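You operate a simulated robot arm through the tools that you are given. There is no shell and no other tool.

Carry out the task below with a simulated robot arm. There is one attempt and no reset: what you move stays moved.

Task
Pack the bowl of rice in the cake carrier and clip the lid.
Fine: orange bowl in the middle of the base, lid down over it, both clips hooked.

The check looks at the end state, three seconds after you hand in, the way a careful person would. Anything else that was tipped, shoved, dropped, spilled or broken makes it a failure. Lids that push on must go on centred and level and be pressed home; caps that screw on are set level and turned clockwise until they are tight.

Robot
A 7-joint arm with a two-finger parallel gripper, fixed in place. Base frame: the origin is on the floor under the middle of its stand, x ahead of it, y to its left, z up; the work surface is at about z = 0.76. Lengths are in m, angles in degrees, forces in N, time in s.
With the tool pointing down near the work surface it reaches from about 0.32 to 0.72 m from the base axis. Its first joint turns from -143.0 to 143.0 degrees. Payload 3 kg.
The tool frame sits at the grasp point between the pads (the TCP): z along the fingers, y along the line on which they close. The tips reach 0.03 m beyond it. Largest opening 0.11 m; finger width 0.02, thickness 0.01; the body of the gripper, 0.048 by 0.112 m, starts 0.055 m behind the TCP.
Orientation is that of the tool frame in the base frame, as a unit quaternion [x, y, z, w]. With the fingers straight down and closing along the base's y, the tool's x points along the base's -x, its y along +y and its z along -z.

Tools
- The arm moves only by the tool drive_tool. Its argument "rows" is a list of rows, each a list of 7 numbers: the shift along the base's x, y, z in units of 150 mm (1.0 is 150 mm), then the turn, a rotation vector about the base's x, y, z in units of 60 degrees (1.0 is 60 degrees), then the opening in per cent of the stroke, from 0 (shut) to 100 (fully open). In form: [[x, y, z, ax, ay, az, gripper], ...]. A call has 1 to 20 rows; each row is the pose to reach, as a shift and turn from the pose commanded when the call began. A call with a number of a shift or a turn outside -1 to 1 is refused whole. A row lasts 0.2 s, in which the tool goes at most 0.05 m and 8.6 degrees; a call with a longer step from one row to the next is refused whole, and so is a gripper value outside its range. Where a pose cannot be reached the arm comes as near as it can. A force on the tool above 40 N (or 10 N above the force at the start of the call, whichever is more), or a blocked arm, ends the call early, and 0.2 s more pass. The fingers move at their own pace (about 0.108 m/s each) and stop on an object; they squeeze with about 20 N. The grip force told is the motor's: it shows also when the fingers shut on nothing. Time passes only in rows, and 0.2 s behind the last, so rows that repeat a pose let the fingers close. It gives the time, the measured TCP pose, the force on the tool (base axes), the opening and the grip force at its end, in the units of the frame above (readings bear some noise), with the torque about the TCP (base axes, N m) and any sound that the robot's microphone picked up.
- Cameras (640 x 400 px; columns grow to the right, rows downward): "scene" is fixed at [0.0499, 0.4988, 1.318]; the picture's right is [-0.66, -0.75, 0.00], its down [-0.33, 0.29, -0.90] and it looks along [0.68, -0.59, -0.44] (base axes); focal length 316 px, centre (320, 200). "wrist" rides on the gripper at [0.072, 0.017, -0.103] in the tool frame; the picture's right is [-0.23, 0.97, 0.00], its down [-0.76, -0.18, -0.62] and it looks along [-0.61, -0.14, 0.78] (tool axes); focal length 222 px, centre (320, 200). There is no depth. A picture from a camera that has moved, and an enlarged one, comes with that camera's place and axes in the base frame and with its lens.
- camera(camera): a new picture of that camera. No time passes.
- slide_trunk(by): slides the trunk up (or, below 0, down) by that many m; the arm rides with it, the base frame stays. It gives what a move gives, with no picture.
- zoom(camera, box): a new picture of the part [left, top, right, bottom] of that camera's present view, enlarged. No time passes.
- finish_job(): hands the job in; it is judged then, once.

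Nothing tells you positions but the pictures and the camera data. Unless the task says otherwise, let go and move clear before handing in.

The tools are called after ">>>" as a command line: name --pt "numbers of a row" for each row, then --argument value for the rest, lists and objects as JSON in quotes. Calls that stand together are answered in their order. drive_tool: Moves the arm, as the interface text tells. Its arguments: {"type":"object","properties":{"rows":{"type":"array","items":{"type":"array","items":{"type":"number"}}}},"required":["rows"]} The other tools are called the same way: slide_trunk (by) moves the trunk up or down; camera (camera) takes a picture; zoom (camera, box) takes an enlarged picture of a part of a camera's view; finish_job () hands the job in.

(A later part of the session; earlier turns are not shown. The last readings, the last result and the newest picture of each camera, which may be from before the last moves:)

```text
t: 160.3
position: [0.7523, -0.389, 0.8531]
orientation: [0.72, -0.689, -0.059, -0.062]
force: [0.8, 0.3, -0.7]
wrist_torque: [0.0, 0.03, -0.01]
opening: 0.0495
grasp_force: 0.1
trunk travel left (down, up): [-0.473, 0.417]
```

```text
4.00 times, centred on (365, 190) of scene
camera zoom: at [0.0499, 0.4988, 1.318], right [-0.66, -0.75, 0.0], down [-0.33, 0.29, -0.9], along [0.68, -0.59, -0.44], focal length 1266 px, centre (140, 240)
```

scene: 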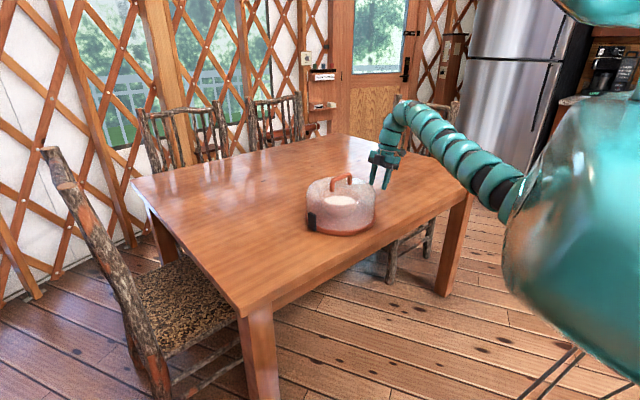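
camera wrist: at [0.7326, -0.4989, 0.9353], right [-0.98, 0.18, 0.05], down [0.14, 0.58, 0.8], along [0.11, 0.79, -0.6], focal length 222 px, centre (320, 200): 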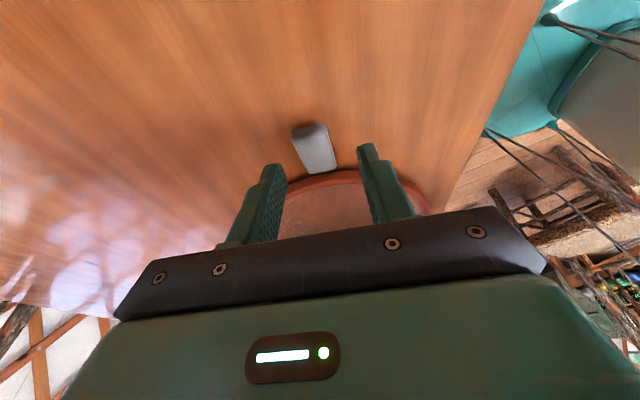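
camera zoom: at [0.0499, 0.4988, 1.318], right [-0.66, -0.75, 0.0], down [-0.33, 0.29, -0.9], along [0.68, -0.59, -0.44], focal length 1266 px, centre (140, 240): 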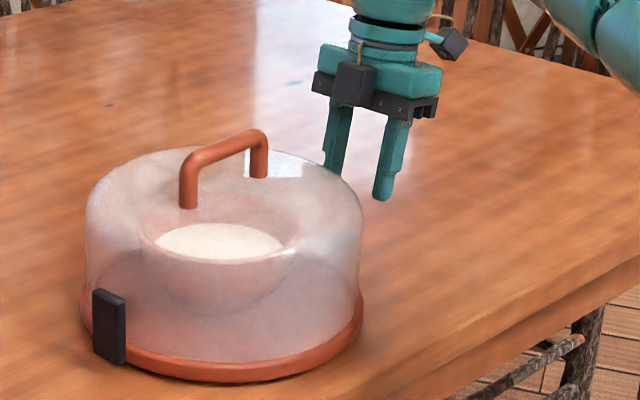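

I've reached it. I'm descending onto the clip's outer end.

>>> drive_tool --pt "0 0.012 -0.12 0 0 0 45" --pt "0 0.024 -0.25 0 0 0 45" --pt "0 0.037 -0.372 0 0 0 45" --pt "0 0.037 -0.372 0 0 0 45"

>>> zoom --camera "wrist" --box '[220, 70, 420, 230]'

>>> zoom --camera "scene" --box '[330, 150, 410, 220]'

```text
t: 161.3
position: [0.752, -0.3851, 0.7977]
orientation: [0.719, -0.689, -0.06, -0.062]
force: [0.6, 0.1, -0.1]
wrist_torque: [0.01, -0.03, 0.01]
opening: 0.0495
grasp_force: 0.1
trunk travel left (down, up): [-0.473, 0.417]
```

```text
2.50 times, centred on (320, 150) of wrist
camera zoom: at [0.7391, -0.4752, 0.8873], right [-0.98, 0.18, 0.03], down [0.14, 0.65, 0.75], along [0.12, 0.74, -0.67], focal length 555 px, centre (320, 325)
```

zoom: 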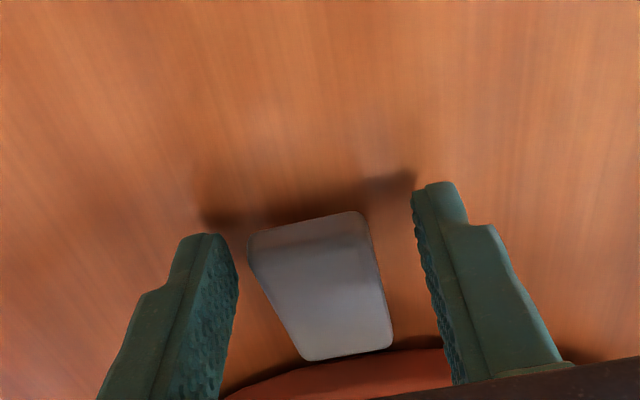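

```text
5.71 times, centred on (370, 185) of scene
camera zoom: at [0.0499, 0.4988, 1.318], right [-0.66, -0.75, 0.0], down [-0.33, 0.29, -0.9], along [0.68, -0.59, -0.44], focal length 1808 px, centre (34, 286)
```

zoom: 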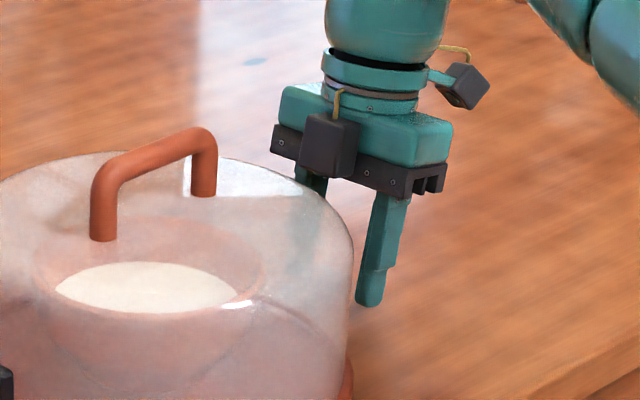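

The clip is about 2 mm to +x of the finger centre, so I'll trim and close.

>>> drive_tool --pt "0.014 0 0 0 0 0 45" --pt "0.014 0 0 0 0 0 30" --pt "0.014 0 0 0 0 0 15" --pt "0.014 0 0 0 0 0 0" --pt "0.014 0 0 0 0 0 0"

>>> zoom --camera "wrist" --box '[220, 70, 420, 230]'

```text
t: 162.5
position: [0.7541, -0.383, 0.7968]
orientation: [0.72, -0.689, -0.059, -0.063]
force: [1.4, -1.6, 2.6]
wrist_torque: [0.06, 0.07, 0.22]
opening: 0.0315
grasp_force: 19.9
trunk travel left (down, up): [-0.473, 0.417]
```

```text
2.50 times, centred on (320, 150) of wrist
camera zoom: at [0.7412, -0.4752, 0.8872], right [-0.98, 0.18, 0.03], down [0.14, 0.65, 0.75], along [0.12, 0.74, -0.67], focal length 555 px, centre (320, 325)
```

zoom: 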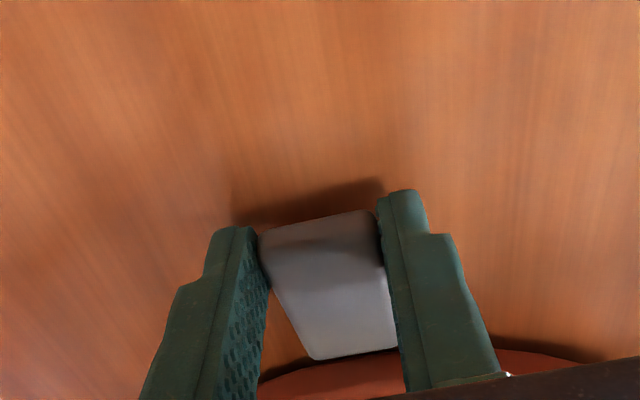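

Gripped. I'm starting the swing in small steps, keeping the tool lean small so the back block stays clear of the lid.

>>> drive_tool --pt "0 0.008 0.02 -0.05 0 0 0" --pt "0 0.017 0.04 -0.1 0 0 0" --pt "0 0.017 0.04 -0.1 0 0 0"

>>> zoom --camera "scene" --box '[310, 150, 410, 240]'

>>> zoom --camera "wrist" --box '[220, 70, 420, 230]'

```text
t: 163.3
position: [0.755, -0.381, 0.8021]
orientation: [0.722, -0.691, -0.024, -0.024]
force: [-2.2, 1.5, 0.3]
wrist_torque: [-0.19, 0.12, 0.37]
opening: 0.0319
grasp_force: 19.6
trunk travel left (down, up): [-0.473, 0.417]
```

```text
4.44 times, centred on (360, 195) of scene
camera zoom: at [0.0499, 0.4988, 1.318], right [-0.66, -0.75, 0.0], down [-0.33, 0.29, -0.9], along [0.68, -0.59, -0.44], focal length 1406 px, centre (142, 222)
```

zoom: 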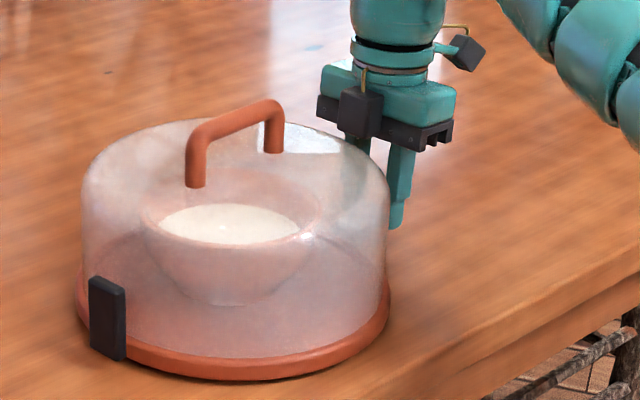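

```text
2.50 times, centred on (320, 150) of wrist
camera zoom: at [0.742, -0.462, 0.9016], right [-0.98, 0.18, 0.01], down [0.14, 0.72, 0.67], along [0.11, 0.66, -0.74], focal length 555 px, centre (320, 325)
```

zoom: 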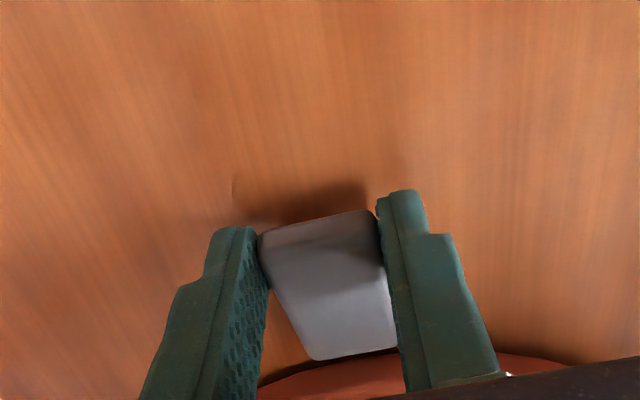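

The base and lid are steady. I'm continuing to about 12°, then I'll ratchet.

>>> drive_tool --pt "0 0.01 0.019 -0.05 0 0 0" --pt "0 0.022 0.038 -0.1 0 0 0" --pt "0 0.022 0.038 -0.1 0 0 0"

>>> zoom --camera "scene" --box '[310, 150, 410, 240]'

>>> zoom --camera "wrist" --box '[220, 70, 420, 230]'

```text
t: 164.1
position: [0.7548, -0.3794, 0.808]
orientation: [0.722, -0.692, 0.014, 0.014]
force: [2.0, 0.3, 0.2]
wrist_torque: [0.11, -0.18, 0.09]
opening: 0.0317
grasp_force: 19.7
trunk travel left (down, up): [-0.473, 0.417]
```

```text
4.44 times, centred on (360, 195) of scene
camera zoom: at [0.0499, 0.4988, 1.318], right [-0.66, -0.75, 0.0], down [-0.33, 0.29, -0.9], along [0.68, -0.59, -0.44], focal length 1406 px, centre (142, 222)
```

zoom: 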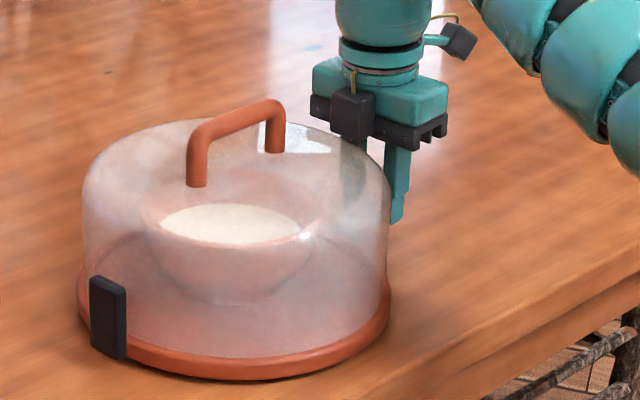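

```text
2.50 times, centred on (320, 150) of wrist
camera zoom: at [0.7412, -0.4487, 0.9149], right [-0.98, 0.18, -0.01], down [0.14, 0.79, 0.59], along [0.12, 0.58, -0.8], focal length 555 px, centre (320, 325)
```

zoom: 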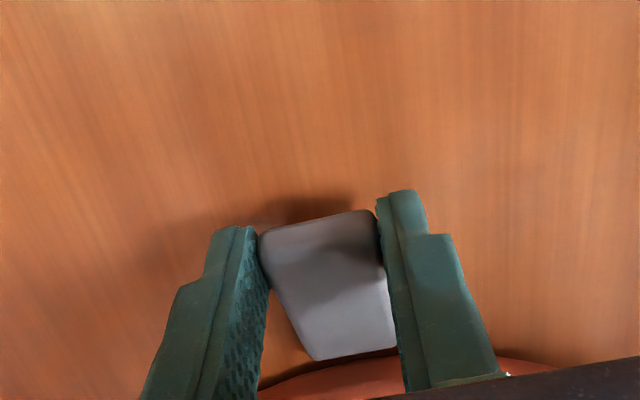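

I'm ratcheting: opening, rotating back 12°, re-gripping and swinging another 15°.

>>> drive_tool --pt "0 0 0 0 0 0 34" --pt "0 0 0 0 0 0 38" --pt "0 -0.015 0 0.1 0 0 38" --pt "0 -0.03 0 0.2 0 0 38" --pt "0 -0.03 0 0.2 0 0 38"

>>> drive_tool --pt "0 0 0 0 0 0 25" --pt "0 0 0 0 0 0 10" --pt "0 0 0 0 0 0 0" --pt "0 0 0 0 0 0 0"

>>> zoom --camera "wrist" --box '[220, 70, 420, 230]'

>>> zoom --camera "scene" --box '[310, 150, 410, 240]'

```text
t: 165.3
position: [0.7546, -0.3838, 0.8084]
orientation: [0.719, -0.69, -0.06, -0.062]
force: [0.0, 0.2, -0.4]
wrist_torque: [0.02, -0.03, -0.02]
opening: 0.0418
grasp_force: 0.1
trunk travel left (down, up): [-0.473, 0.417]
```

```text
t: 166.3
position: [0.7542, -0.3831, 0.8083]
orientation: [0.719, -0.689, -0.06, -0.062]
force: [1.8, -0.6, 2.1]
wrist_torque: [0.13, 0.11, 0.18]
opening: 0.0313
grasp_force: 19.9
trunk travel left (down, up): [-0.473, 0.417]
```

```text
2.50 times, centred on (320, 150) of wrist
camera zoom: at [0.7412, -0.4736, 0.8982], right [-0.98, 0.18, 0.03], down [0.14, 0.65, 0.75], along [0.12, 0.74, -0.67], focal length 555 px, centre (320, 325)
```

zoom: 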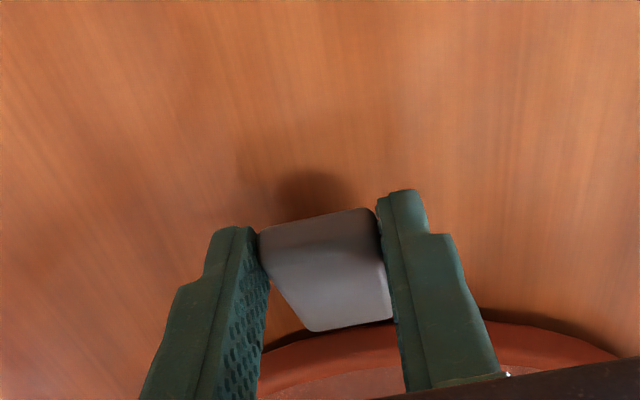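

```text
4.44 times, centred on (360, 195) of scene
camera zoom: at [0.0499, 0.4988, 1.318], right [-0.66, -0.75, 0.0], down [-0.33, 0.29, -0.9], along [0.68, -0.59, -0.44], focal length 1406 px, centre (142, 222)
```

zoom: 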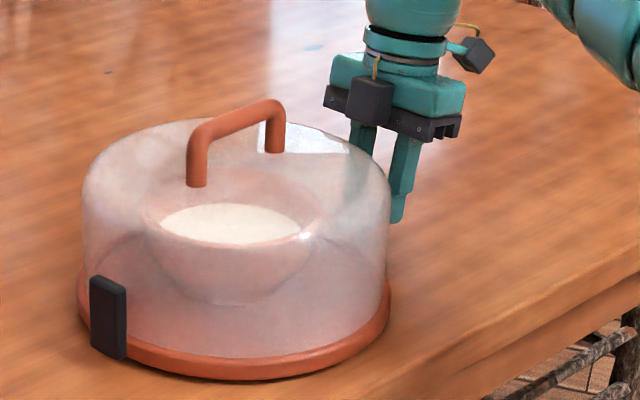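

The clip held at about 12°. I'm swinging another 15°.

>>> drive_tool --pt "0 0.021 0.033 -0.083 0 0 0" --pt "0 0.045 0.063 -0.167 0 0 0" --pt "0 0.045 0.063 -0.167 0 0 0"

>>> drive_tool --pt "0 0.025 0.028 -0.083 0 0 0" --pt "0 0.025 0.028 -0.083 0 0 0"

>>> zoom --camera "scene" --box '[310, 150, 410, 240]'

>>> zoom --camera "wrist" --box '[220, 70, 420, 230]'

```text
t: 167.1
position: [0.7541, -0.3765, 0.8179]
orientation: [0.722, -0.692, 0.001, 0.002]
force: [-2.6, 0.2, -0.7]
wrist_torque: [-0.18, 0.09, 0.37]
opening: 0.0314
grasp_force: 20.7
trunk travel left (down, up): [-0.473, 0.417]
```

```text
t: 167.7
position: [0.7544, -0.372, 0.822]
orientation: [0.722, -0.691, 0.03, 0.033]
force: [-1.1, -0.1, 0.1]
wrist_torque: [-0.26, -0.05, 0.25]
opening: 0.0317
grasp_force: 19.9
trunk travel left (down, up): [-0.473, 0.417]
```

```text
4.44 times, centred on (360, 195) of scene
camera zoom: at [0.0499, 0.4988, 1.318], right [-0.66, -0.75, 0.0], down [-0.33, 0.29, -0.9], along [0.68, -0.59, -0.44], focal length 1406 px, centre (142, 222)
```

zoom: 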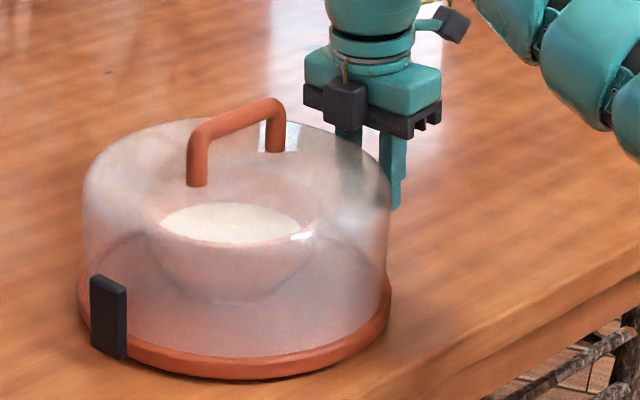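

```text
2.50 times, centred on (320, 150) of wrist
camera zoom: at [0.7412, -0.4368, 0.932], right [-0.98, 0.18, -0.02], down [0.15, 0.82, 0.55], along [0.11, 0.54, -0.83], focal length 555 px, centre (320, 325)
```

zoom: 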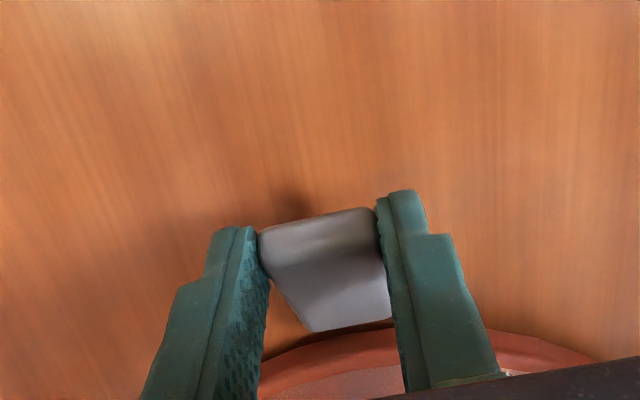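

All stable at about 27°. Ratcheting again.

>>> drive_tool --pt "0 0 0 0 0 0 34" --pt "0 0 0 0 0 0 38" --pt "0 -0.018 0 0.125 0 0 38" --pt "0 -0.037 0 0.25 0 0 38" --pt "0 -0.037 0 0.25 0 0 38"

>>> drive_tool --pt "0 0 0 0 0 0 25" --pt "0 0 0 0 0 0 10" --pt "0 0 0 0 0 0 0" --pt "0 0 0 0 0 0 0" --pt "0 0.035 0.034 -0.1 0 0 0" --pt "0 0.073 0.065 -0.2 0 0 0" --pt "0 0.113 0.092 -0.3 0 0 0" --pt "0 0.113 0.092 -0.3 0 0 0"

>>> zoom --camera "scene" --box '[310, 150, 410, 240]'

>>> zoom --camera "wrist" --box '[220, 70, 420, 230]'

```text
t: 168.9
position: [0.7542, -0.3779, 0.8226]
orientation: [0.719, -0.689, -0.059, -0.062]
force: [0.9, 0.1, -1.0]
wrist_torque: [-0.04, -0.02, -0.02]
opening: 0.0419
grasp_force: 0.0
trunk travel left (down, up): [-0.473, 0.417]
```

```text
t: 170.7
position: [0.7549, -0.3593, 0.835]
orientation: [0.72, -0.69, 0.049, 0.051]
force: [0.1, 2.7, 0.5]
wrist_torque: [-0.02, 0.03, 0.18]
opening: 0.0318
grasp_force: 20.0
trunk travel left (down, up): [-0.473, 0.417]
```

```text
4.44 times, centred on (360, 195) of scene
camera zoom: at [0.0499, 0.4988, 1.318], right [-0.66, -0.75, 0.0], down [-0.33, 0.29, -0.9], along [0.68, -0.59, -0.44], focal length 1406 px, centre (142, 222)
```

zoom: 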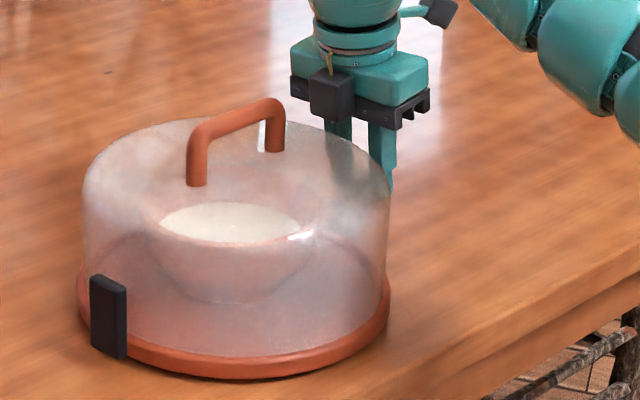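

```text
2.50 times, centred on (320, 150) of wrist
camera zoom: at [0.7418, -0.4181, 0.9487], right [-0.98, 0.18, -0.02], down [0.15, 0.85, 0.51], along [0.11, 0.5, -0.86], focal length 555 px, centre (320, 325)
```

zoom: 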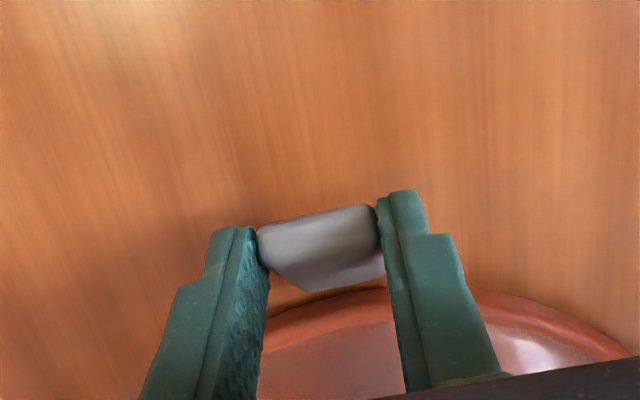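

At about 47° with the lid undisturbed. Ratcheting again.

>>> drive_tool --pt "0 0 0 0 0 0 34" --pt "0 0 0 0 0 0 38" --pt "0 -0.015 0 0.1 0 0 38" --pt "0 -0.03 0 0.2 0 0 38" --pt "0 -0.045 0 0.3 0 0 38" --pt "0 -0.045 0 0.3 0 0 38"

>>> zoom --camera "wrist" --box '[220, 70, 420, 230]'

>>> drive_tool --pt "0 0 0 0 0 0 25" --pt "0 0 0 0 0 0 10" --pt "0 0 0 0 0 0 0" --pt "0 0 0 0 0 0 0" --pt "0 0.043 0.026 -0.1 0 0 0" --pt "0 0.09 0.047 -0.2 0 0 0" --pt "0 0.138 0.063 -0.3 0 0 0" --pt "0 0.138 0.063 -0.3 0 0 0"

>>> zoom --camera "scene" --box '[310, 150, 410, 240]'

>>> zoom --camera "wrist" --box '[220, 70, 420, 230]'

```text
t: 172.1
position: [0.7539, -0.3668, 0.8369]
orientation: [0.72, -0.689, -0.06, -0.063]
force: [0.1, -0.8, -0.6]
wrist_torque: [-0.01, 0.01, 0.02]
opening: 0.0416
grasp_force: 0.1
trunk travel left (down, up): [-0.473, 0.417]
```

```text
2.50 times, centred on (320, 150) of wrist
camera zoom: at [0.7413, -0.4573, 0.9261], right [-0.98, 0.18, 0.03], down [0.14, 0.65, 0.75], along [0.11, 0.74, -0.66], focal length 555 px, centre (320, 325)
```

zoom: 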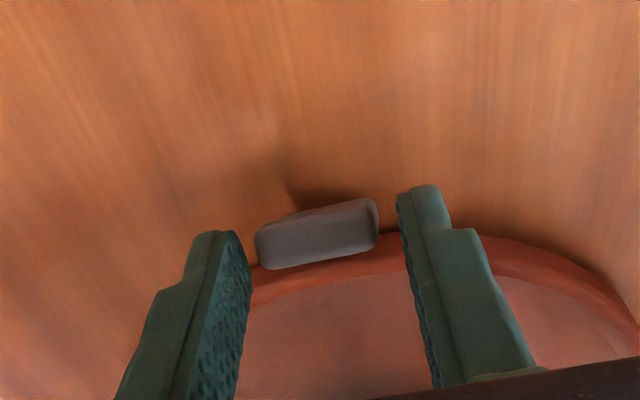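

```text
t: 173.9
position: [0.7556, -0.3478, 0.8455]
orientation: [0.721, -0.69, 0.049, 0.052]
force: [-0.1, 1.4, -0.9]
wrist_torque: [0.05, -0.19, 0.11]
opening: 0.0315
grasp_force: 20.3
trunk travel left (down, up): [-0.473, 0.417]
```

```text
4.44 times, centred on (360, 195) of scene
camera zoom: at [0.0499, 0.4988, 1.318], right [-0.66, -0.75, 0.0], down [-0.33, 0.29, -0.9], along [0.68, -0.59, -0.44], focal length 1406 px, centre (142, 222)
```

zoom: 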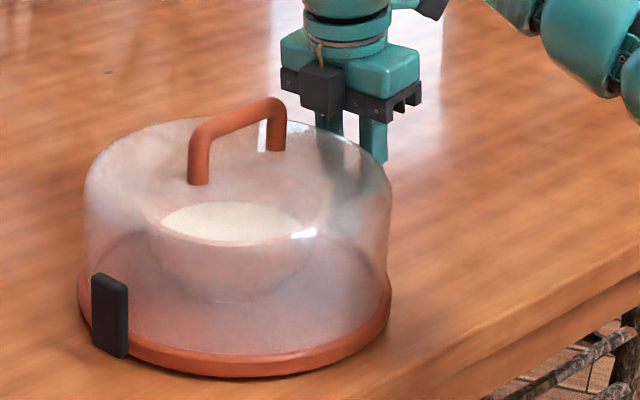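

```text
2.50 times, centred on (320, 150) of wrist
camera zoom: at [0.7416, -0.4056, 0.9582], right [-0.98, 0.18, -0.03], down [0.15, 0.85, 0.51], along [0.11, 0.5, -0.86], focal length 555 px, centre (320, 325)
```

zoom: 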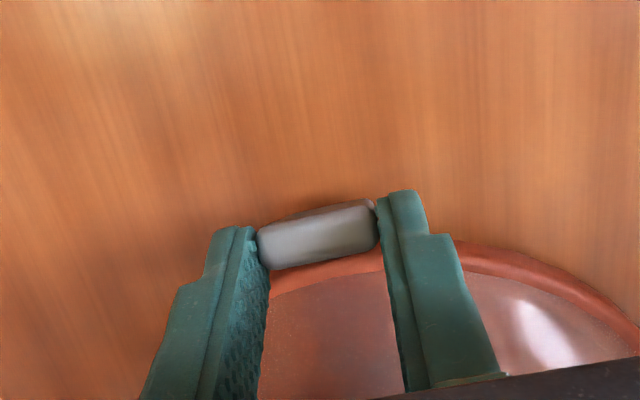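

At about 64°. One more ratchet to about 80°.

>>> drive_tool --pt "0 0 0 0 0 0 34" --pt "0 0 0 0 0 0 38" --pt "0 -0.015 0 0.1 0 0 38" --pt "0 -0.03 0 0.2 0 0 38" --pt "0 -0.045 0 0.3 0 0 38" --pt "0 -0.045 0 0.3 0 0 38"

>>> zoom --camera "wrist" --box '[220, 70, 420, 230]'

>>> drive_tool --pt "0 0 0 0 0 0 25" --pt "0 0 0 0 0 0 10" --pt "0 0 0 0 0 0 0" --pt "0 0 0 0 0 0 0" --pt "0 0.041 0.014 -0.083 0 0 0" --pt "0 0.084 0.025 -0.167 0 0 0" --pt "0 0.084 0.025 -0.167 0 0 0"

>>> zoom --camera "scene" --box '[310, 150, 410, 240]'

>>> zoom --camera "wrist" --box '[220, 70, 420, 230]'

```text
t: 175.3
position: [0.7535, -0.3539, 0.8463]
orientation: [0.719, -0.689, -0.06, -0.062]
force: [-0.8, 0.2, 0.5]
wrist_torque: [0.0, -0.01, -0.01]
opening: 0.0418
grasp_force: 0.1
trunk travel left (down, up): [-0.473, 0.417]
```

```text
2.50 times, centred on (320, 150) of wrist
camera zoom: at [0.7411, -0.444, 0.9351], right [-0.98, 0.18, 0.03], down [0.14, 0.65, 0.75], along [0.11, 0.74, -0.66], focal length 555 px, centre (320, 325)
```

zoom: 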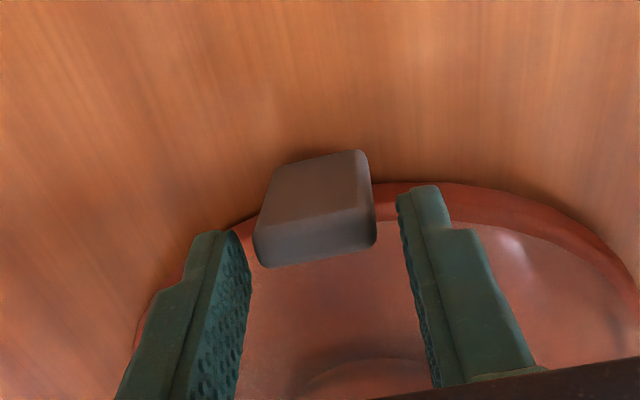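

```text
t: 176.9
position: [0.7541, -0.3409, 0.8489]
orientation: [0.723, -0.691, 0.001, 0.001]
force: [-0.4, 2.0, 0.2]
wrist_torque: [0.1, 0.04, 0.12]
opening: 0.0314
grasp_force: 20.0
trunk travel left (down, up): [-0.473, 0.417]
```

```text
4.44 times, centred on (360, 195) of scene
camera zoom: at [0.0499, 0.4988, 1.318], right [-0.66, -0.75, 0.0], down [-0.33, 0.29, -0.9], along [0.68, -0.59, -0.44], focal length 1406 px, centre (142, 222)
```

zoom: 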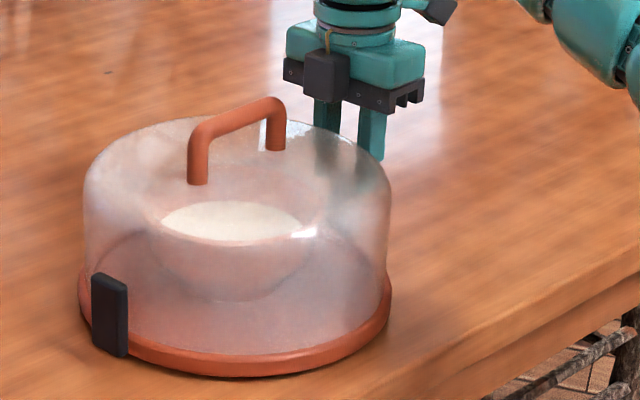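

```text
2.50 times, centred on (320, 150) of wrist
camera zoom: at [0.7413, -0.4143, 0.953], right [-0.98, 0.18, 0.0], down [0.15, 0.77, 0.62], along [0.11, 0.61, -0.78], focal length 555 px, centre (320, 325)
```

zoom: 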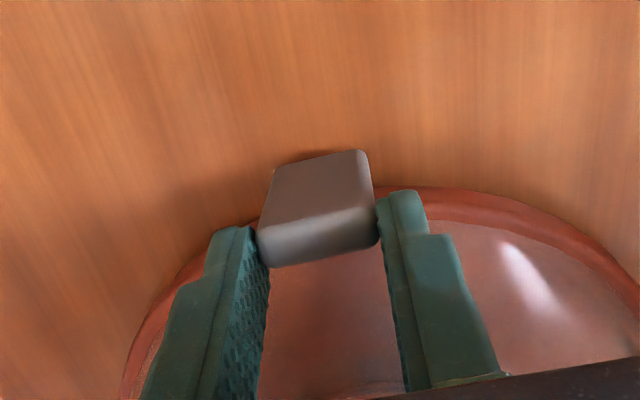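

At about 74°. Another 5°, then I'll regrip for the last part.

>>> drive_tool --pt "0 0.021 0.004 -0.042 0 0 0" --pt "0 0.043 0.007 -0.083 0 0 0" --pt "0 0.043 0.007 -0.083 0 0 0"

>>> zoom --camera "scene" --box '[310, 150, 410, 240]'

>>> drive_tool --pt "0 0 0 0 0 0 34" --pt "0 0 0 0 0 0 38" --pt "0 -0.019 0 0.125 0 0 38" --pt "0 -0.038 0 0.25 0 0 38" --pt "0 -0.038 0 0.25 0 0 38"

>>> zoom --camera "wrist" --box '[220, 70, 420, 230]'

```text
t: 177.7
position: [0.7541, -0.3344, 0.8492]
orientation: [0.722, -0.691, 0.03, 0.033]
force: [-0.6, 0.9, 0.5]
wrist_torque: [0.02, -0.04, 0.06]
opening: 0.0314
grasp_force: 20.5
trunk travel left (down, up): [-0.473, 0.417]
```

```text
4.44 times, centred on (360, 195) of scene
camera zoom: at [0.0499, 0.4988, 1.318], right [-0.66, -0.75, 0.0], down [-0.33, 0.29, -0.9], along [0.68, -0.59, -0.44], focal length 1406 px, centre (142, 222)
```

zoom: 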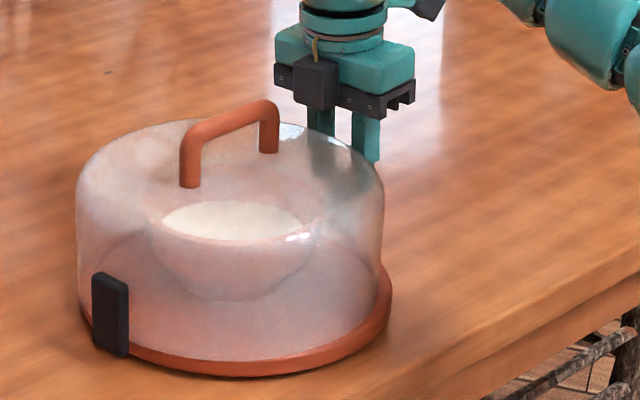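

```text
t: 178.9
position: [0.7538, -0.3393, 0.8505]
orientation: [0.72, -0.689, -0.061, -0.062]
force: [-0.5, -0.7, -0.2]
wrist_torque: [0.03, 0.04, 0.0]
opening: 0.0417
grasp_force: 0.0
trunk travel left (down, up): [-0.473, 0.417]
```

```text
2.50 times, centred on (320, 150) of wrist
camera zoom: at [0.7407, -0.4306, 0.9401], right [-0.98, 0.18, 0.03], down [0.15, 0.65, 0.75], along [0.11, 0.74, -0.66], focal length 555 px, centre (320, 325)
```

zoom: 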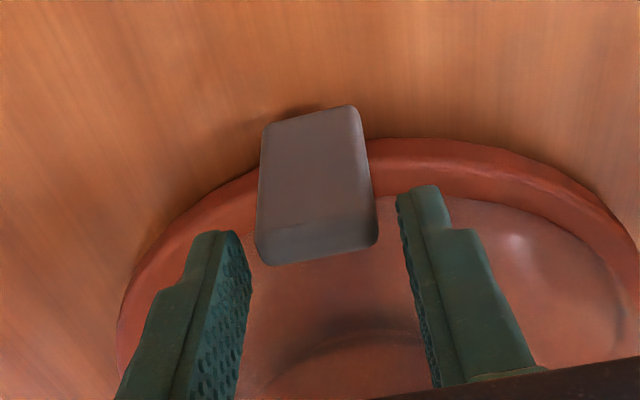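

In that last 5° the block brushed the handle end and moved the lid about 7 mm toward +y. I'll finish this clip with the tool leaning further outward at 20°, so the block stays well above the handle, and then re-centre the lid.

>>> drive_tool --pt "0 -0.012 -0.003 0.083 0 0 38" --pt "0 -0.025 -0.007 0.167 0 0 38" --pt "0 -0.025 -0.007 0.167 0 0 38"

>>> zoom --camera "wrist" --box '[220, 70, 420, 230]'

>>> zoom --camera "scene" --box '[310, 150, 410, 240]'

```text
t: 179.7
position: [0.7544, -0.3431, 0.8492]
orientation: [0.712, -0.681, -0.119, -0.125]
force: [-0.4, 0.0, 0.6]
wrist_torque: [0.0, 0.0, 0.0]
opening: 0.042
grasp_force: 0.0
trunk travel left (down, up): [-0.473, 0.417]
```

```text
2.50 times, centred on (320, 150) of wrist
camera zoom: at [0.7408, -0.4487, 0.9218], right [-0.98, 0.17, 0.06], down [0.14, 0.51, 0.85], along [0.11, 0.84, -0.53], focal length 555 px, centre (320, 325)
```

zoom: 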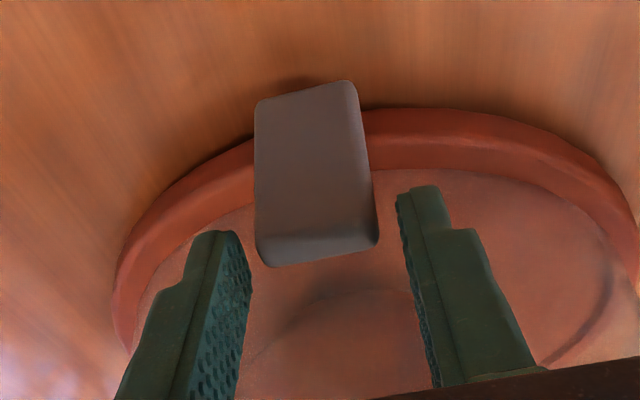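

```text
4.44 times, centred on (360, 195) of scene
camera zoom: at [0.0499, 0.4988, 1.318], right [-0.66, -0.75, 0.0], down [-0.33, 0.29, -0.9], along [0.68, -0.59, -0.44], focal length 1406 px, centre (142, 222)
```

zoom: 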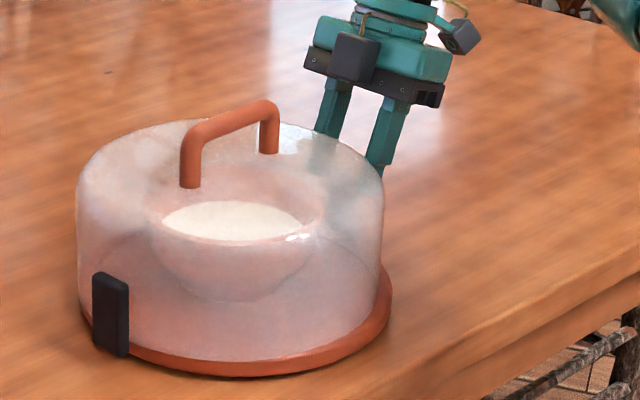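

The 20° lean works and the block is high above the handle. I'm gripping and turning in 4° steps.

>>> drive_tool --pt "0 0 0 0 0 0 25" --pt "0 0 0 0 0 0 10" --pt "0 0 0 0 0 0 0" --pt "0 0 0 0 0 0 0" --pt "0 0.035 0.007 -0.067 0 0 0" --pt "0 0.035 0.007 -0.067 0 0 0"

>>> drive_tool --pt "0 0.035 0.005 -0.067 0 0 0" --pt "0 0.035 0.005 -0.067 0 0 0"

>>> zoom --camera "scene" --box '[310, 150, 410, 240]'

>>> zoom --camera "wrist" --box '[220, 70, 420, 230]'

```text
t: 181.1
position: [0.755, -0.3405, 0.8495]
orientation: [0.714, -0.686, -0.096, -0.1]
force: [-0.4, -3.5, 0.5]
wrist_torque: [0.35, 0.19, 0.12]
opening: 0.0312
grasp_force: 19.9
trunk travel left (down, up): [-0.473, 0.417]
```

```text
t: 181.7
position: [0.7544, -0.3336, 0.8505]
orientation: [0.719, -0.687, -0.073, -0.075]
force: [-0.8, 2.1, -0.5]
wrist_torque: [0.59, 0.16, 0.14]
opening: 0.0314
grasp_force: 20.0
trunk travel left (down, up): [-0.473, 0.417]
```

```text
4.44 times, centred on (360, 195) of scene
camera zoom: at [0.0499, 0.4988, 1.318], right [-0.66, -0.75, 0.0], down [-0.33, 0.29, -0.9], along [0.68, -0.59, -0.44], focal length 1406 px, centre (142, 222)
```

zoom: 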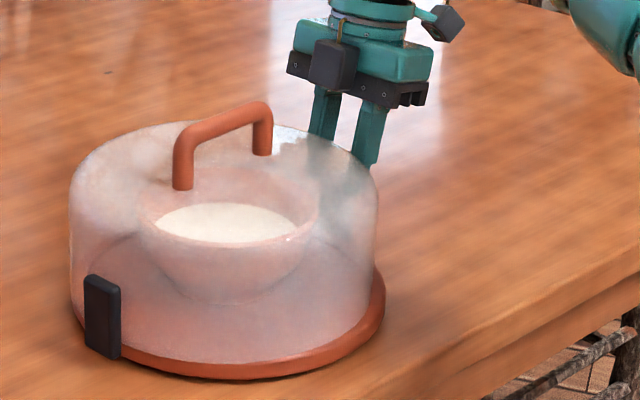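

```text
2.50 times, centred on (320, 150) of wrist
camera zoom: at [0.742, -0.4263, 0.9368], right [-0.98, 0.18, 0.04], down [0.14, 0.62, 0.77], along [0.11, 0.76, -0.64], focal length 555 px, centre (320, 325)
```

zoom: 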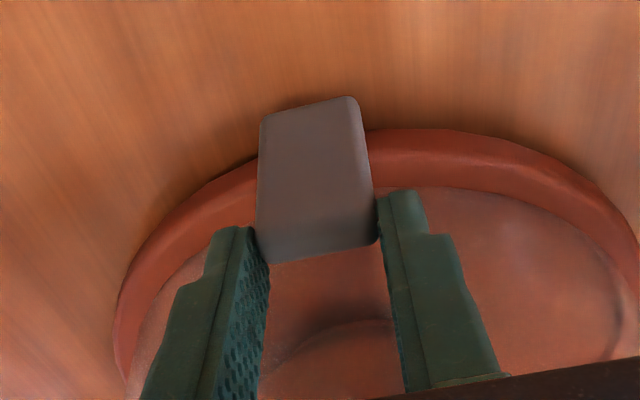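

The torque has risen sharply and the base slid a few millimetres, so the silver clip is at its closed stop. I'll relieve the load, release and retreat outward.

>>> drive_tool --pt "0 -0.02 -0.003 0.04 0 0 0" --pt "0 -0.04 -0.006 0.085 0 0 0" --pt "0 -0.04 -0.006 0.085 0 0 0"

>>> drive_tool --pt "0 0 0 0 0 0 34" --pt "0 0 0 0 0 0 42" --pt "0 0 0 0 0 0 45"

>>> drive_tool --pt "0 -0.03 0.08 0 0 0 45" --pt "0 -0.08 0.22 0 0 0 45" --pt "0 -0.15 0.4 0 0 0 45" --pt "0 -0.25 0.65 0 0 0 45" --pt "0 -0.25 0.9 0 0 0 45"

>>> camera --camera "wrist"

>>> zoom --camera "scene" --box '[295, 155, 395, 240]'

```text
t: 182.5
position: [0.7541, -0.3405, 0.8499]
orientation: [0.714, -0.684, -0.103, -0.106]
force: [-0.2, -1.1, -0.4]
wrist_torque: [-0.21, 0.1, 0.15]
opening: 0.0314
grasp_force: 20.1
trunk travel left (down, up): [-0.473, 0.417]
```

```text
t: 183.3
position: [0.7546, -0.3387, 0.8493]
orientation: [0.714, -0.684, -0.102, -0.106]
force: [0.1, 0.2, 1.0]
wrist_torque: [0.03, 0.02, 0.02]
opening: 0.0494
grasp_force: 0.1
trunk travel left (down, up): [-0.473, 0.417]
```

```text
t: 184.5
position: [0.7371, -0.363, 0.9402]
orientation: [0.715, -0.683, -0.104, -0.106]
force: [0.3, 0.4, -0.1]
wrist_torque: [-0.05, 0.03, 0.03]
opening: 0.0496
grasp_force: 0.1
out of reach, approached as far as the arm can: row 3, 4, 5
trunk travel left (down, up): [-0.473, 0.417]
```

```text
taken
camera wrist: at [0.7246, -0.4636, 1.0172], right [-0.98, 0.18, 0.06], down [0.15, 0.55, 0.82], along [0.11, 0.81, -0.57], focal length 222 px, centre (320, 200)
```

wrist: 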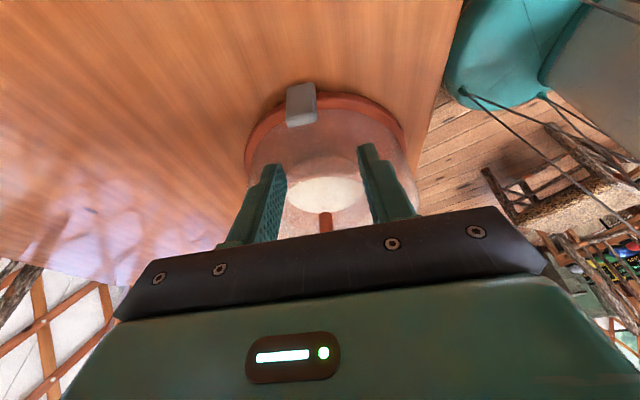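

```text
4.71 times, centred on (345, 198) of scene
camera zoom: at [0.0499, 0.4988, 1.318], right [-0.66, -0.75, 0.0], down [-0.33, 0.29, -0.9], along [0.68, -0.59, -0.44], focal length 1489 px, centre (202, 212)
```

zoom: 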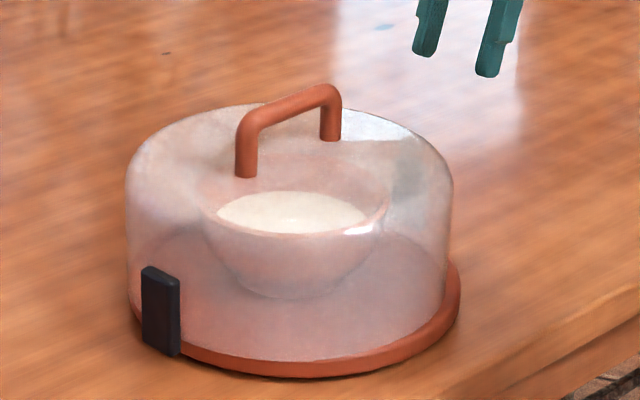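

Both clips now stand upright. The lid is about 8 mm off toward +y, so I'll raise the trunk, return the tool to upright with yaw 0, and get a good view before nudging it back.

>>> slide_trunk --by 0.2

>>> drive_tool --pt "0 0 0 -0.1 0 0 45" --pt "0 0 0 -0.2 0 0 45" --pt "0 0 0 -0.285 0 0 45" --pt "0 0 0 -0.285 0 0 45"

>>> drive_tool --pt "0 0.1 0 0 0 -0.13 30" --pt "0 0.2 0 0 0 -0.26 15" --pt "0 0.3 0 0 0 -0.39 0" --pt "0 0.4 0 0 0 -0.52 0" --pt "0 0.5 0 0 0 -0.65 0" --pt "0 0.6 0 0 0 -0.78 0" --pt "0 0.8 0 0 0 -0.9 0" --pt "0 1.0 0 0 0 -1.0 0"

>>> drive_tool --pt "0 0.2 0 0 0 -0.13 0" --pt "0 0.4 0 0 0 -0.26 0" --pt "0 0.6 0 0 0 -0.39 0" --pt "0 0.8 0 0 0 -0.5 0" --pt "0 0.8 0 0 0 -0.5 0"

>>> camera --camera "wrist"

>>> zoom --camera "wrist" --box '[130, 0, 410, 210]'

>>> zoom --camera "scene" --box '[300, 165, 390, 240]'

```text
t: 186.6
position: [0.7364, -0.3655, 1.1403]
orientation: [0.714, -0.684, -0.103, -0.107]
force: [-0.1, 0.1, 0.4]
wrist_torque: [0.0, -0.03, -0.02]
opening: 0.0497
grasp_force: 0.1
trunk travel left (down, up): [-0.673, 0.217]
```

```text
t: 187.6
position: [0.7374, -0.3651, 1.141]
orientation: [0.722, -0.692, 0.002, 0.001]
force: [0.6, 0.3, -0.4]
wrist_torque: [0.04, 0.0, 0.01]
opening: 0.0495
grasp_force: 0.1
trunk travel left (down, up): [-0.673, 0.217]
```

```text
t: 189.4
position: [0.7374, -0.2144, 1.1389]
orientation: [-0.277, 0.961, -0.001, -0.002]
force: [-0.2, -0.5, 0.3]
wrist_torque: [-0.01, -0.01, -0.02]
opening: 0.0
grasp_force: 19.6
trunk travel left (down, up): [-0.673, 0.217]
```

```text
t: 190.6
position: [0.7376, -0.0943, 1.14]
orientation: [-0.022, 1.0, 0.001, -0.002]
force: [-0.3, -0.1, -0.6]
wrist_torque: [0.01, -0.01, 0.0]
opening: 0.0
grasp_force: 20.0
trunk travel left (down, up): [-0.673, 0.217]
```

```text
taken
camera wrist: at [0.6648, -0.0825, 1.2444], right [0.19, 0.98, 0.0], down [0.77, -0.15, 0.62], along [0.61, -0.12, -0.78], focal length 222 px, centre (320, 200)
```

wrist: 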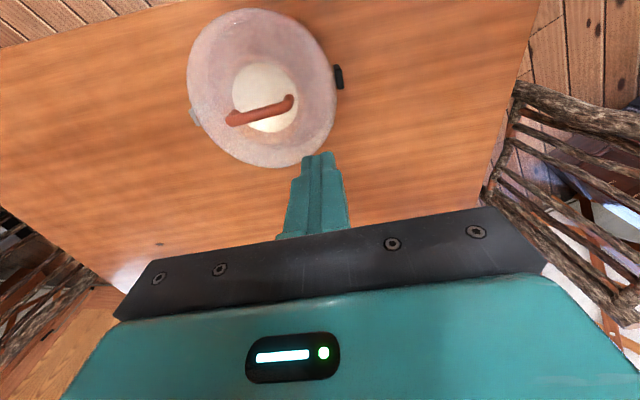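

```text
1.90 times, centred on (270, 105) of wrist
camera zoom: at [0.6648, -0.0825, 1.2444], right [0.19, 0.98, 0.0], down [0.77, -0.15, 0.62], along [0.61, -0.12, -0.78], focal length 423 px, centre (415, 381)
```

zoom: 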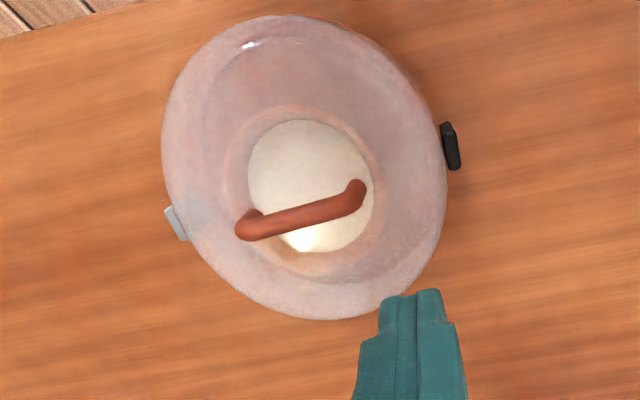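

```text
5.33 times, centred on (345, 202) of scene
camera zoom: at [0.0499, 0.4988, 1.318], right [-0.66, -0.75, 0.0], down [-0.33, 0.29, -0.9], along [0.68, -0.59, -0.44], focal length 1687 px, centre (187, 187)
```

zoom: 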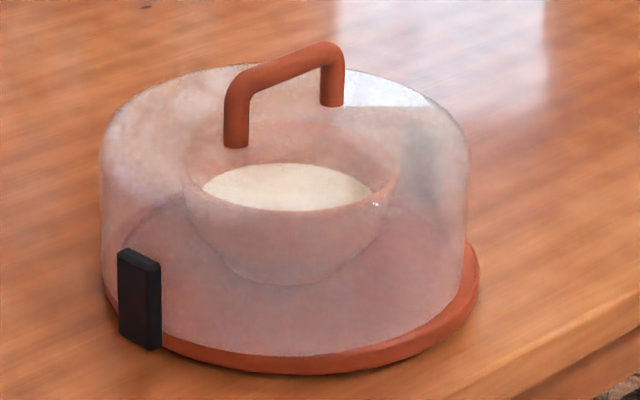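

The lid centre is (0.746, -0.193) and the base centre, midway between the clips, is about (0.744, -0.201). I'll come down next to the +y end of the handle with closed fingers and push the lid about 8 mm toward -y.

>>> drive_tool --pt "0.02 -0.02 -0.3 0 0 0 0" --pt "0.04 -0.04 -0.6 0 0 0 0" --pt "0.053 -0.04 -0.9 0 0 0 0" --pt "0.053 -0.04 -0.9 0 0 0 0"

>>> drive_tool --pt "0 0 -0.2 0 0 0 0" --pt "0 0 -0.4 0 0 0 0" --pt "0 0 -0.53 0 0 0 0" --pt "0 0 -0.53 0 0 0 0"

>>> camera --camera "wrist"

>>> zoom --camera "scene" --box '[300, 130, 390, 240]'

```text
t: 191.6
position: [0.7435, -0.1032, 1.003]
orientation: [-0.022, 1.0, 0.001, -0.001]
force: [-0.1, 0.4, -0.4]
wrist_torque: [0.01, -0.01, -0.02]
opening: 0.0
grasp_force: 20.3
trunk travel left (down, up): [-0.673, 0.217]
```

```text
t: 192.6
position: [0.7459, -0.1, 0.9244]
orientation: [-0.022, 1.0, -0.001, -0.001]
force: [-0.3, 0.5, -0.2]
wrist_torque: [0.01, 0.0, 0.0]
opening: 0.0
grasp_force: 20.0
trunk travel left (down, up): [-0.673, 0.217]
```

```text
taken
camera wrist: at [0.6737, -0.0875, 1.0283], right [0.19, 0.98, 0.0], down [0.77, -0.15, 0.62], along [0.61, -0.11, -0.78], focal length 222 px, centre (320, 200)
```

wrist: 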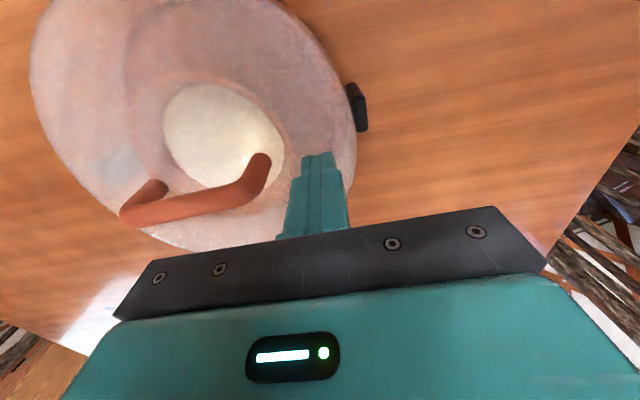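

```text
3.64 times, centred on (345, 185) of scene
camera zoom: at [0.0499, 0.4988, 1.318], right [-0.66, -0.75, 0.0], down [-0.33, 0.29, -0.9], along [0.68, -0.59, -0.44], focal length 1150 px, centre (229, 254)
```

zoom: 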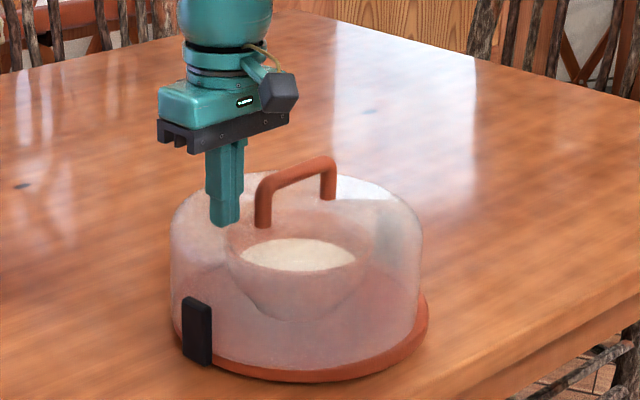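

The finger is positioned just beyond the handle end. I'm approaching and then pushing in 2 mm steps.

>>> drive_tool --pt "-0.003 -0.08 0 0 0 0 0" --pt "-0.005 -0.15 0 0 0 0 0" --pt "-0.005 -0.17 0 0 0 0 0" --pt "-0.005 -0.17 0 0 0 0 0"

>>> drive_tool --pt "0 -0.01 0 0 0 0 0" --pt "0 -0.02 0 0 0 0 0" --pt "0 -0.02 0 0 0 0 0"

>>> zoom --camera "wrist" --box '[100, 60, 400, 240]'

>>> zoom --camera "scene" --box '[300, 165, 390, 240]'

```text
t: 193.6
position: [0.744, -0.1254, 0.9251]
orientation: [-0.022, 1.0, 0.0, -0.002]
force: [-0.1, 0.5, 1.3]
wrist_torque: [0.02, -0.02, -0.02]
opening: 0.0001
grasp_force: 20.6
trunk travel left (down, up): [-0.673, 0.217]
```

```text
t: 194.4
position: [0.7439, -0.127, 0.9261]
orientation: [-0.022, 1.0, 0.0, -0.001]
force: [0.4, 3.0, 5.9]
wrist_torque: [-0.06, 0.0, -0.04]
opening: 0.0002
grasp_force: 19.9
trunk travel left (down, up): [-0.673, 0.217]
```

```text
2.13 times, centred on (250, 150) of wrist
camera zoom: at [0.6715, -0.115, 1.0299], right [0.18, 0.98, 0.0], down [0.77, -0.14, 0.62], along [0.61, -0.11, -0.78], focal length 474 px, centre (469, 307)
```

zoom: 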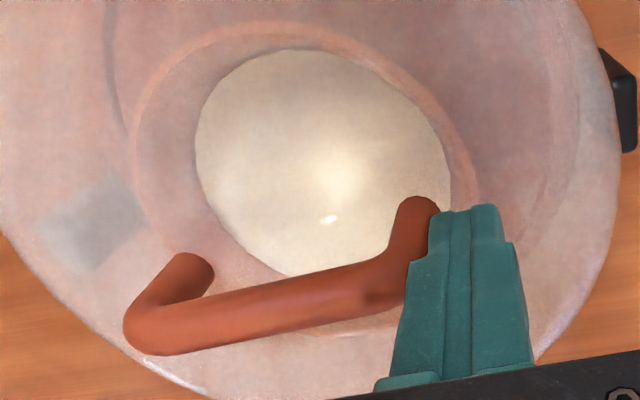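

```text
5.33 times, centred on (345, 202) of scene
camera zoom: at [0.0499, 0.4988, 1.318], right [-0.66, -0.75, 0.0], down [-0.33, 0.29, -0.9], along [0.68, -0.59, -0.44], focal length 1687 px, centre (187, 187)
```

zoom: 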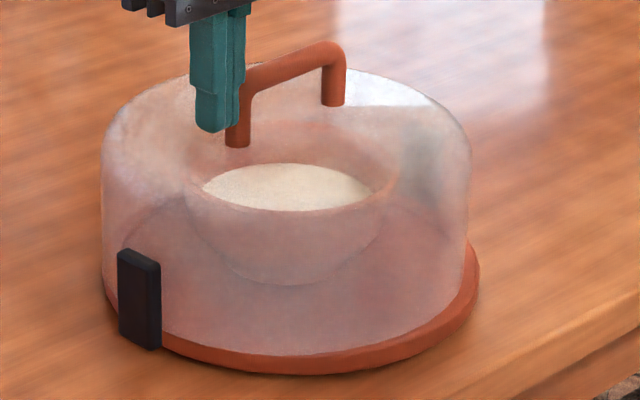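

The push meets resistance with an upward component; the lid's -y edge probably sits against the recess step. I'll back off and re-grip the handle to lift and re-place it instead.

>>> drive_tool --pt "0 0.03 0 0 0 0 0" --pt "0 0.15 0.05 0 0 0 0" --pt "0 0.2 0.3 0 0 0 50" --pt "0 0.1 0.6 0 0 0 100" --pt "0 0.0 0.8 0 0 0 100" --pt "0 0.0 0.8 0 0 0 100"

>>> zoom --camera "wrist" --box '[100, 0, 400, 220]'

>>> zoom --camera "scene" --box '[300, 165, 390, 240]'

```text
t: 195.8
position: [0.7472, -0.1275, 1.0467]
orientation: [-0.022, 1.0, 0.0, -0.001]
force: [-0.2, -0.4, 0.5]
wrist_torque: [-0.04, -0.02, -0.02]
opening: 0.11
grasp_force: 0.1
trunk travel left (down, up): [-0.673, 0.217]
```

```text
1.82 times, centred on (250, 110) of wrist
camera zoom: at [0.6742, -0.1139, 1.151], right [0.18, 0.98, 0.0], down [0.77, -0.14, 0.62], along [0.61, -0.12, -0.78], focal length 404 px, centre (447, 364)
```

zoom: 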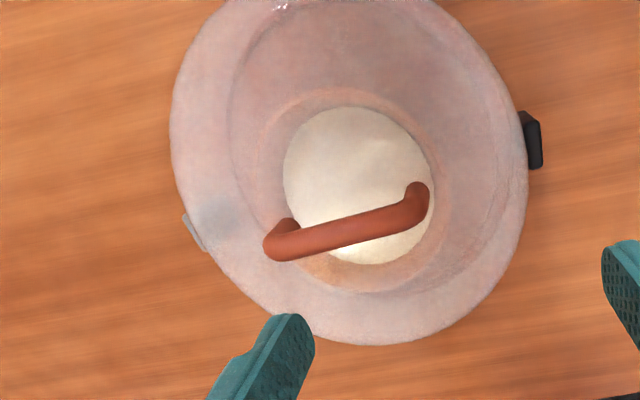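

```text
5.33 times, centred on (345, 202) of scene
camera zoom: at [0.0499, 0.4988, 1.318], right [-0.66, -0.75, 0.0], down [-0.33, 0.29, -0.9], along [0.68, -0.59, -0.44], focal length 1687 px, centre (187, 187)
```

zoom: 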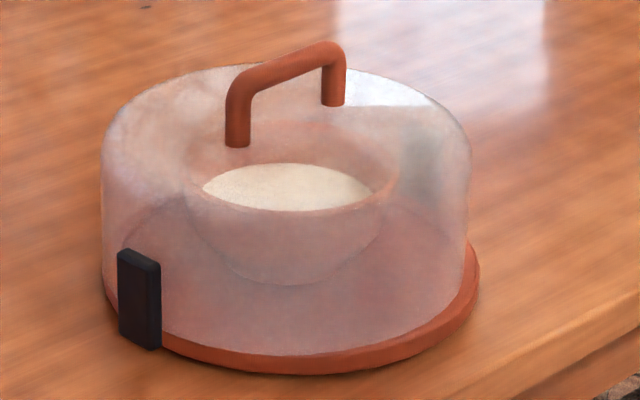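

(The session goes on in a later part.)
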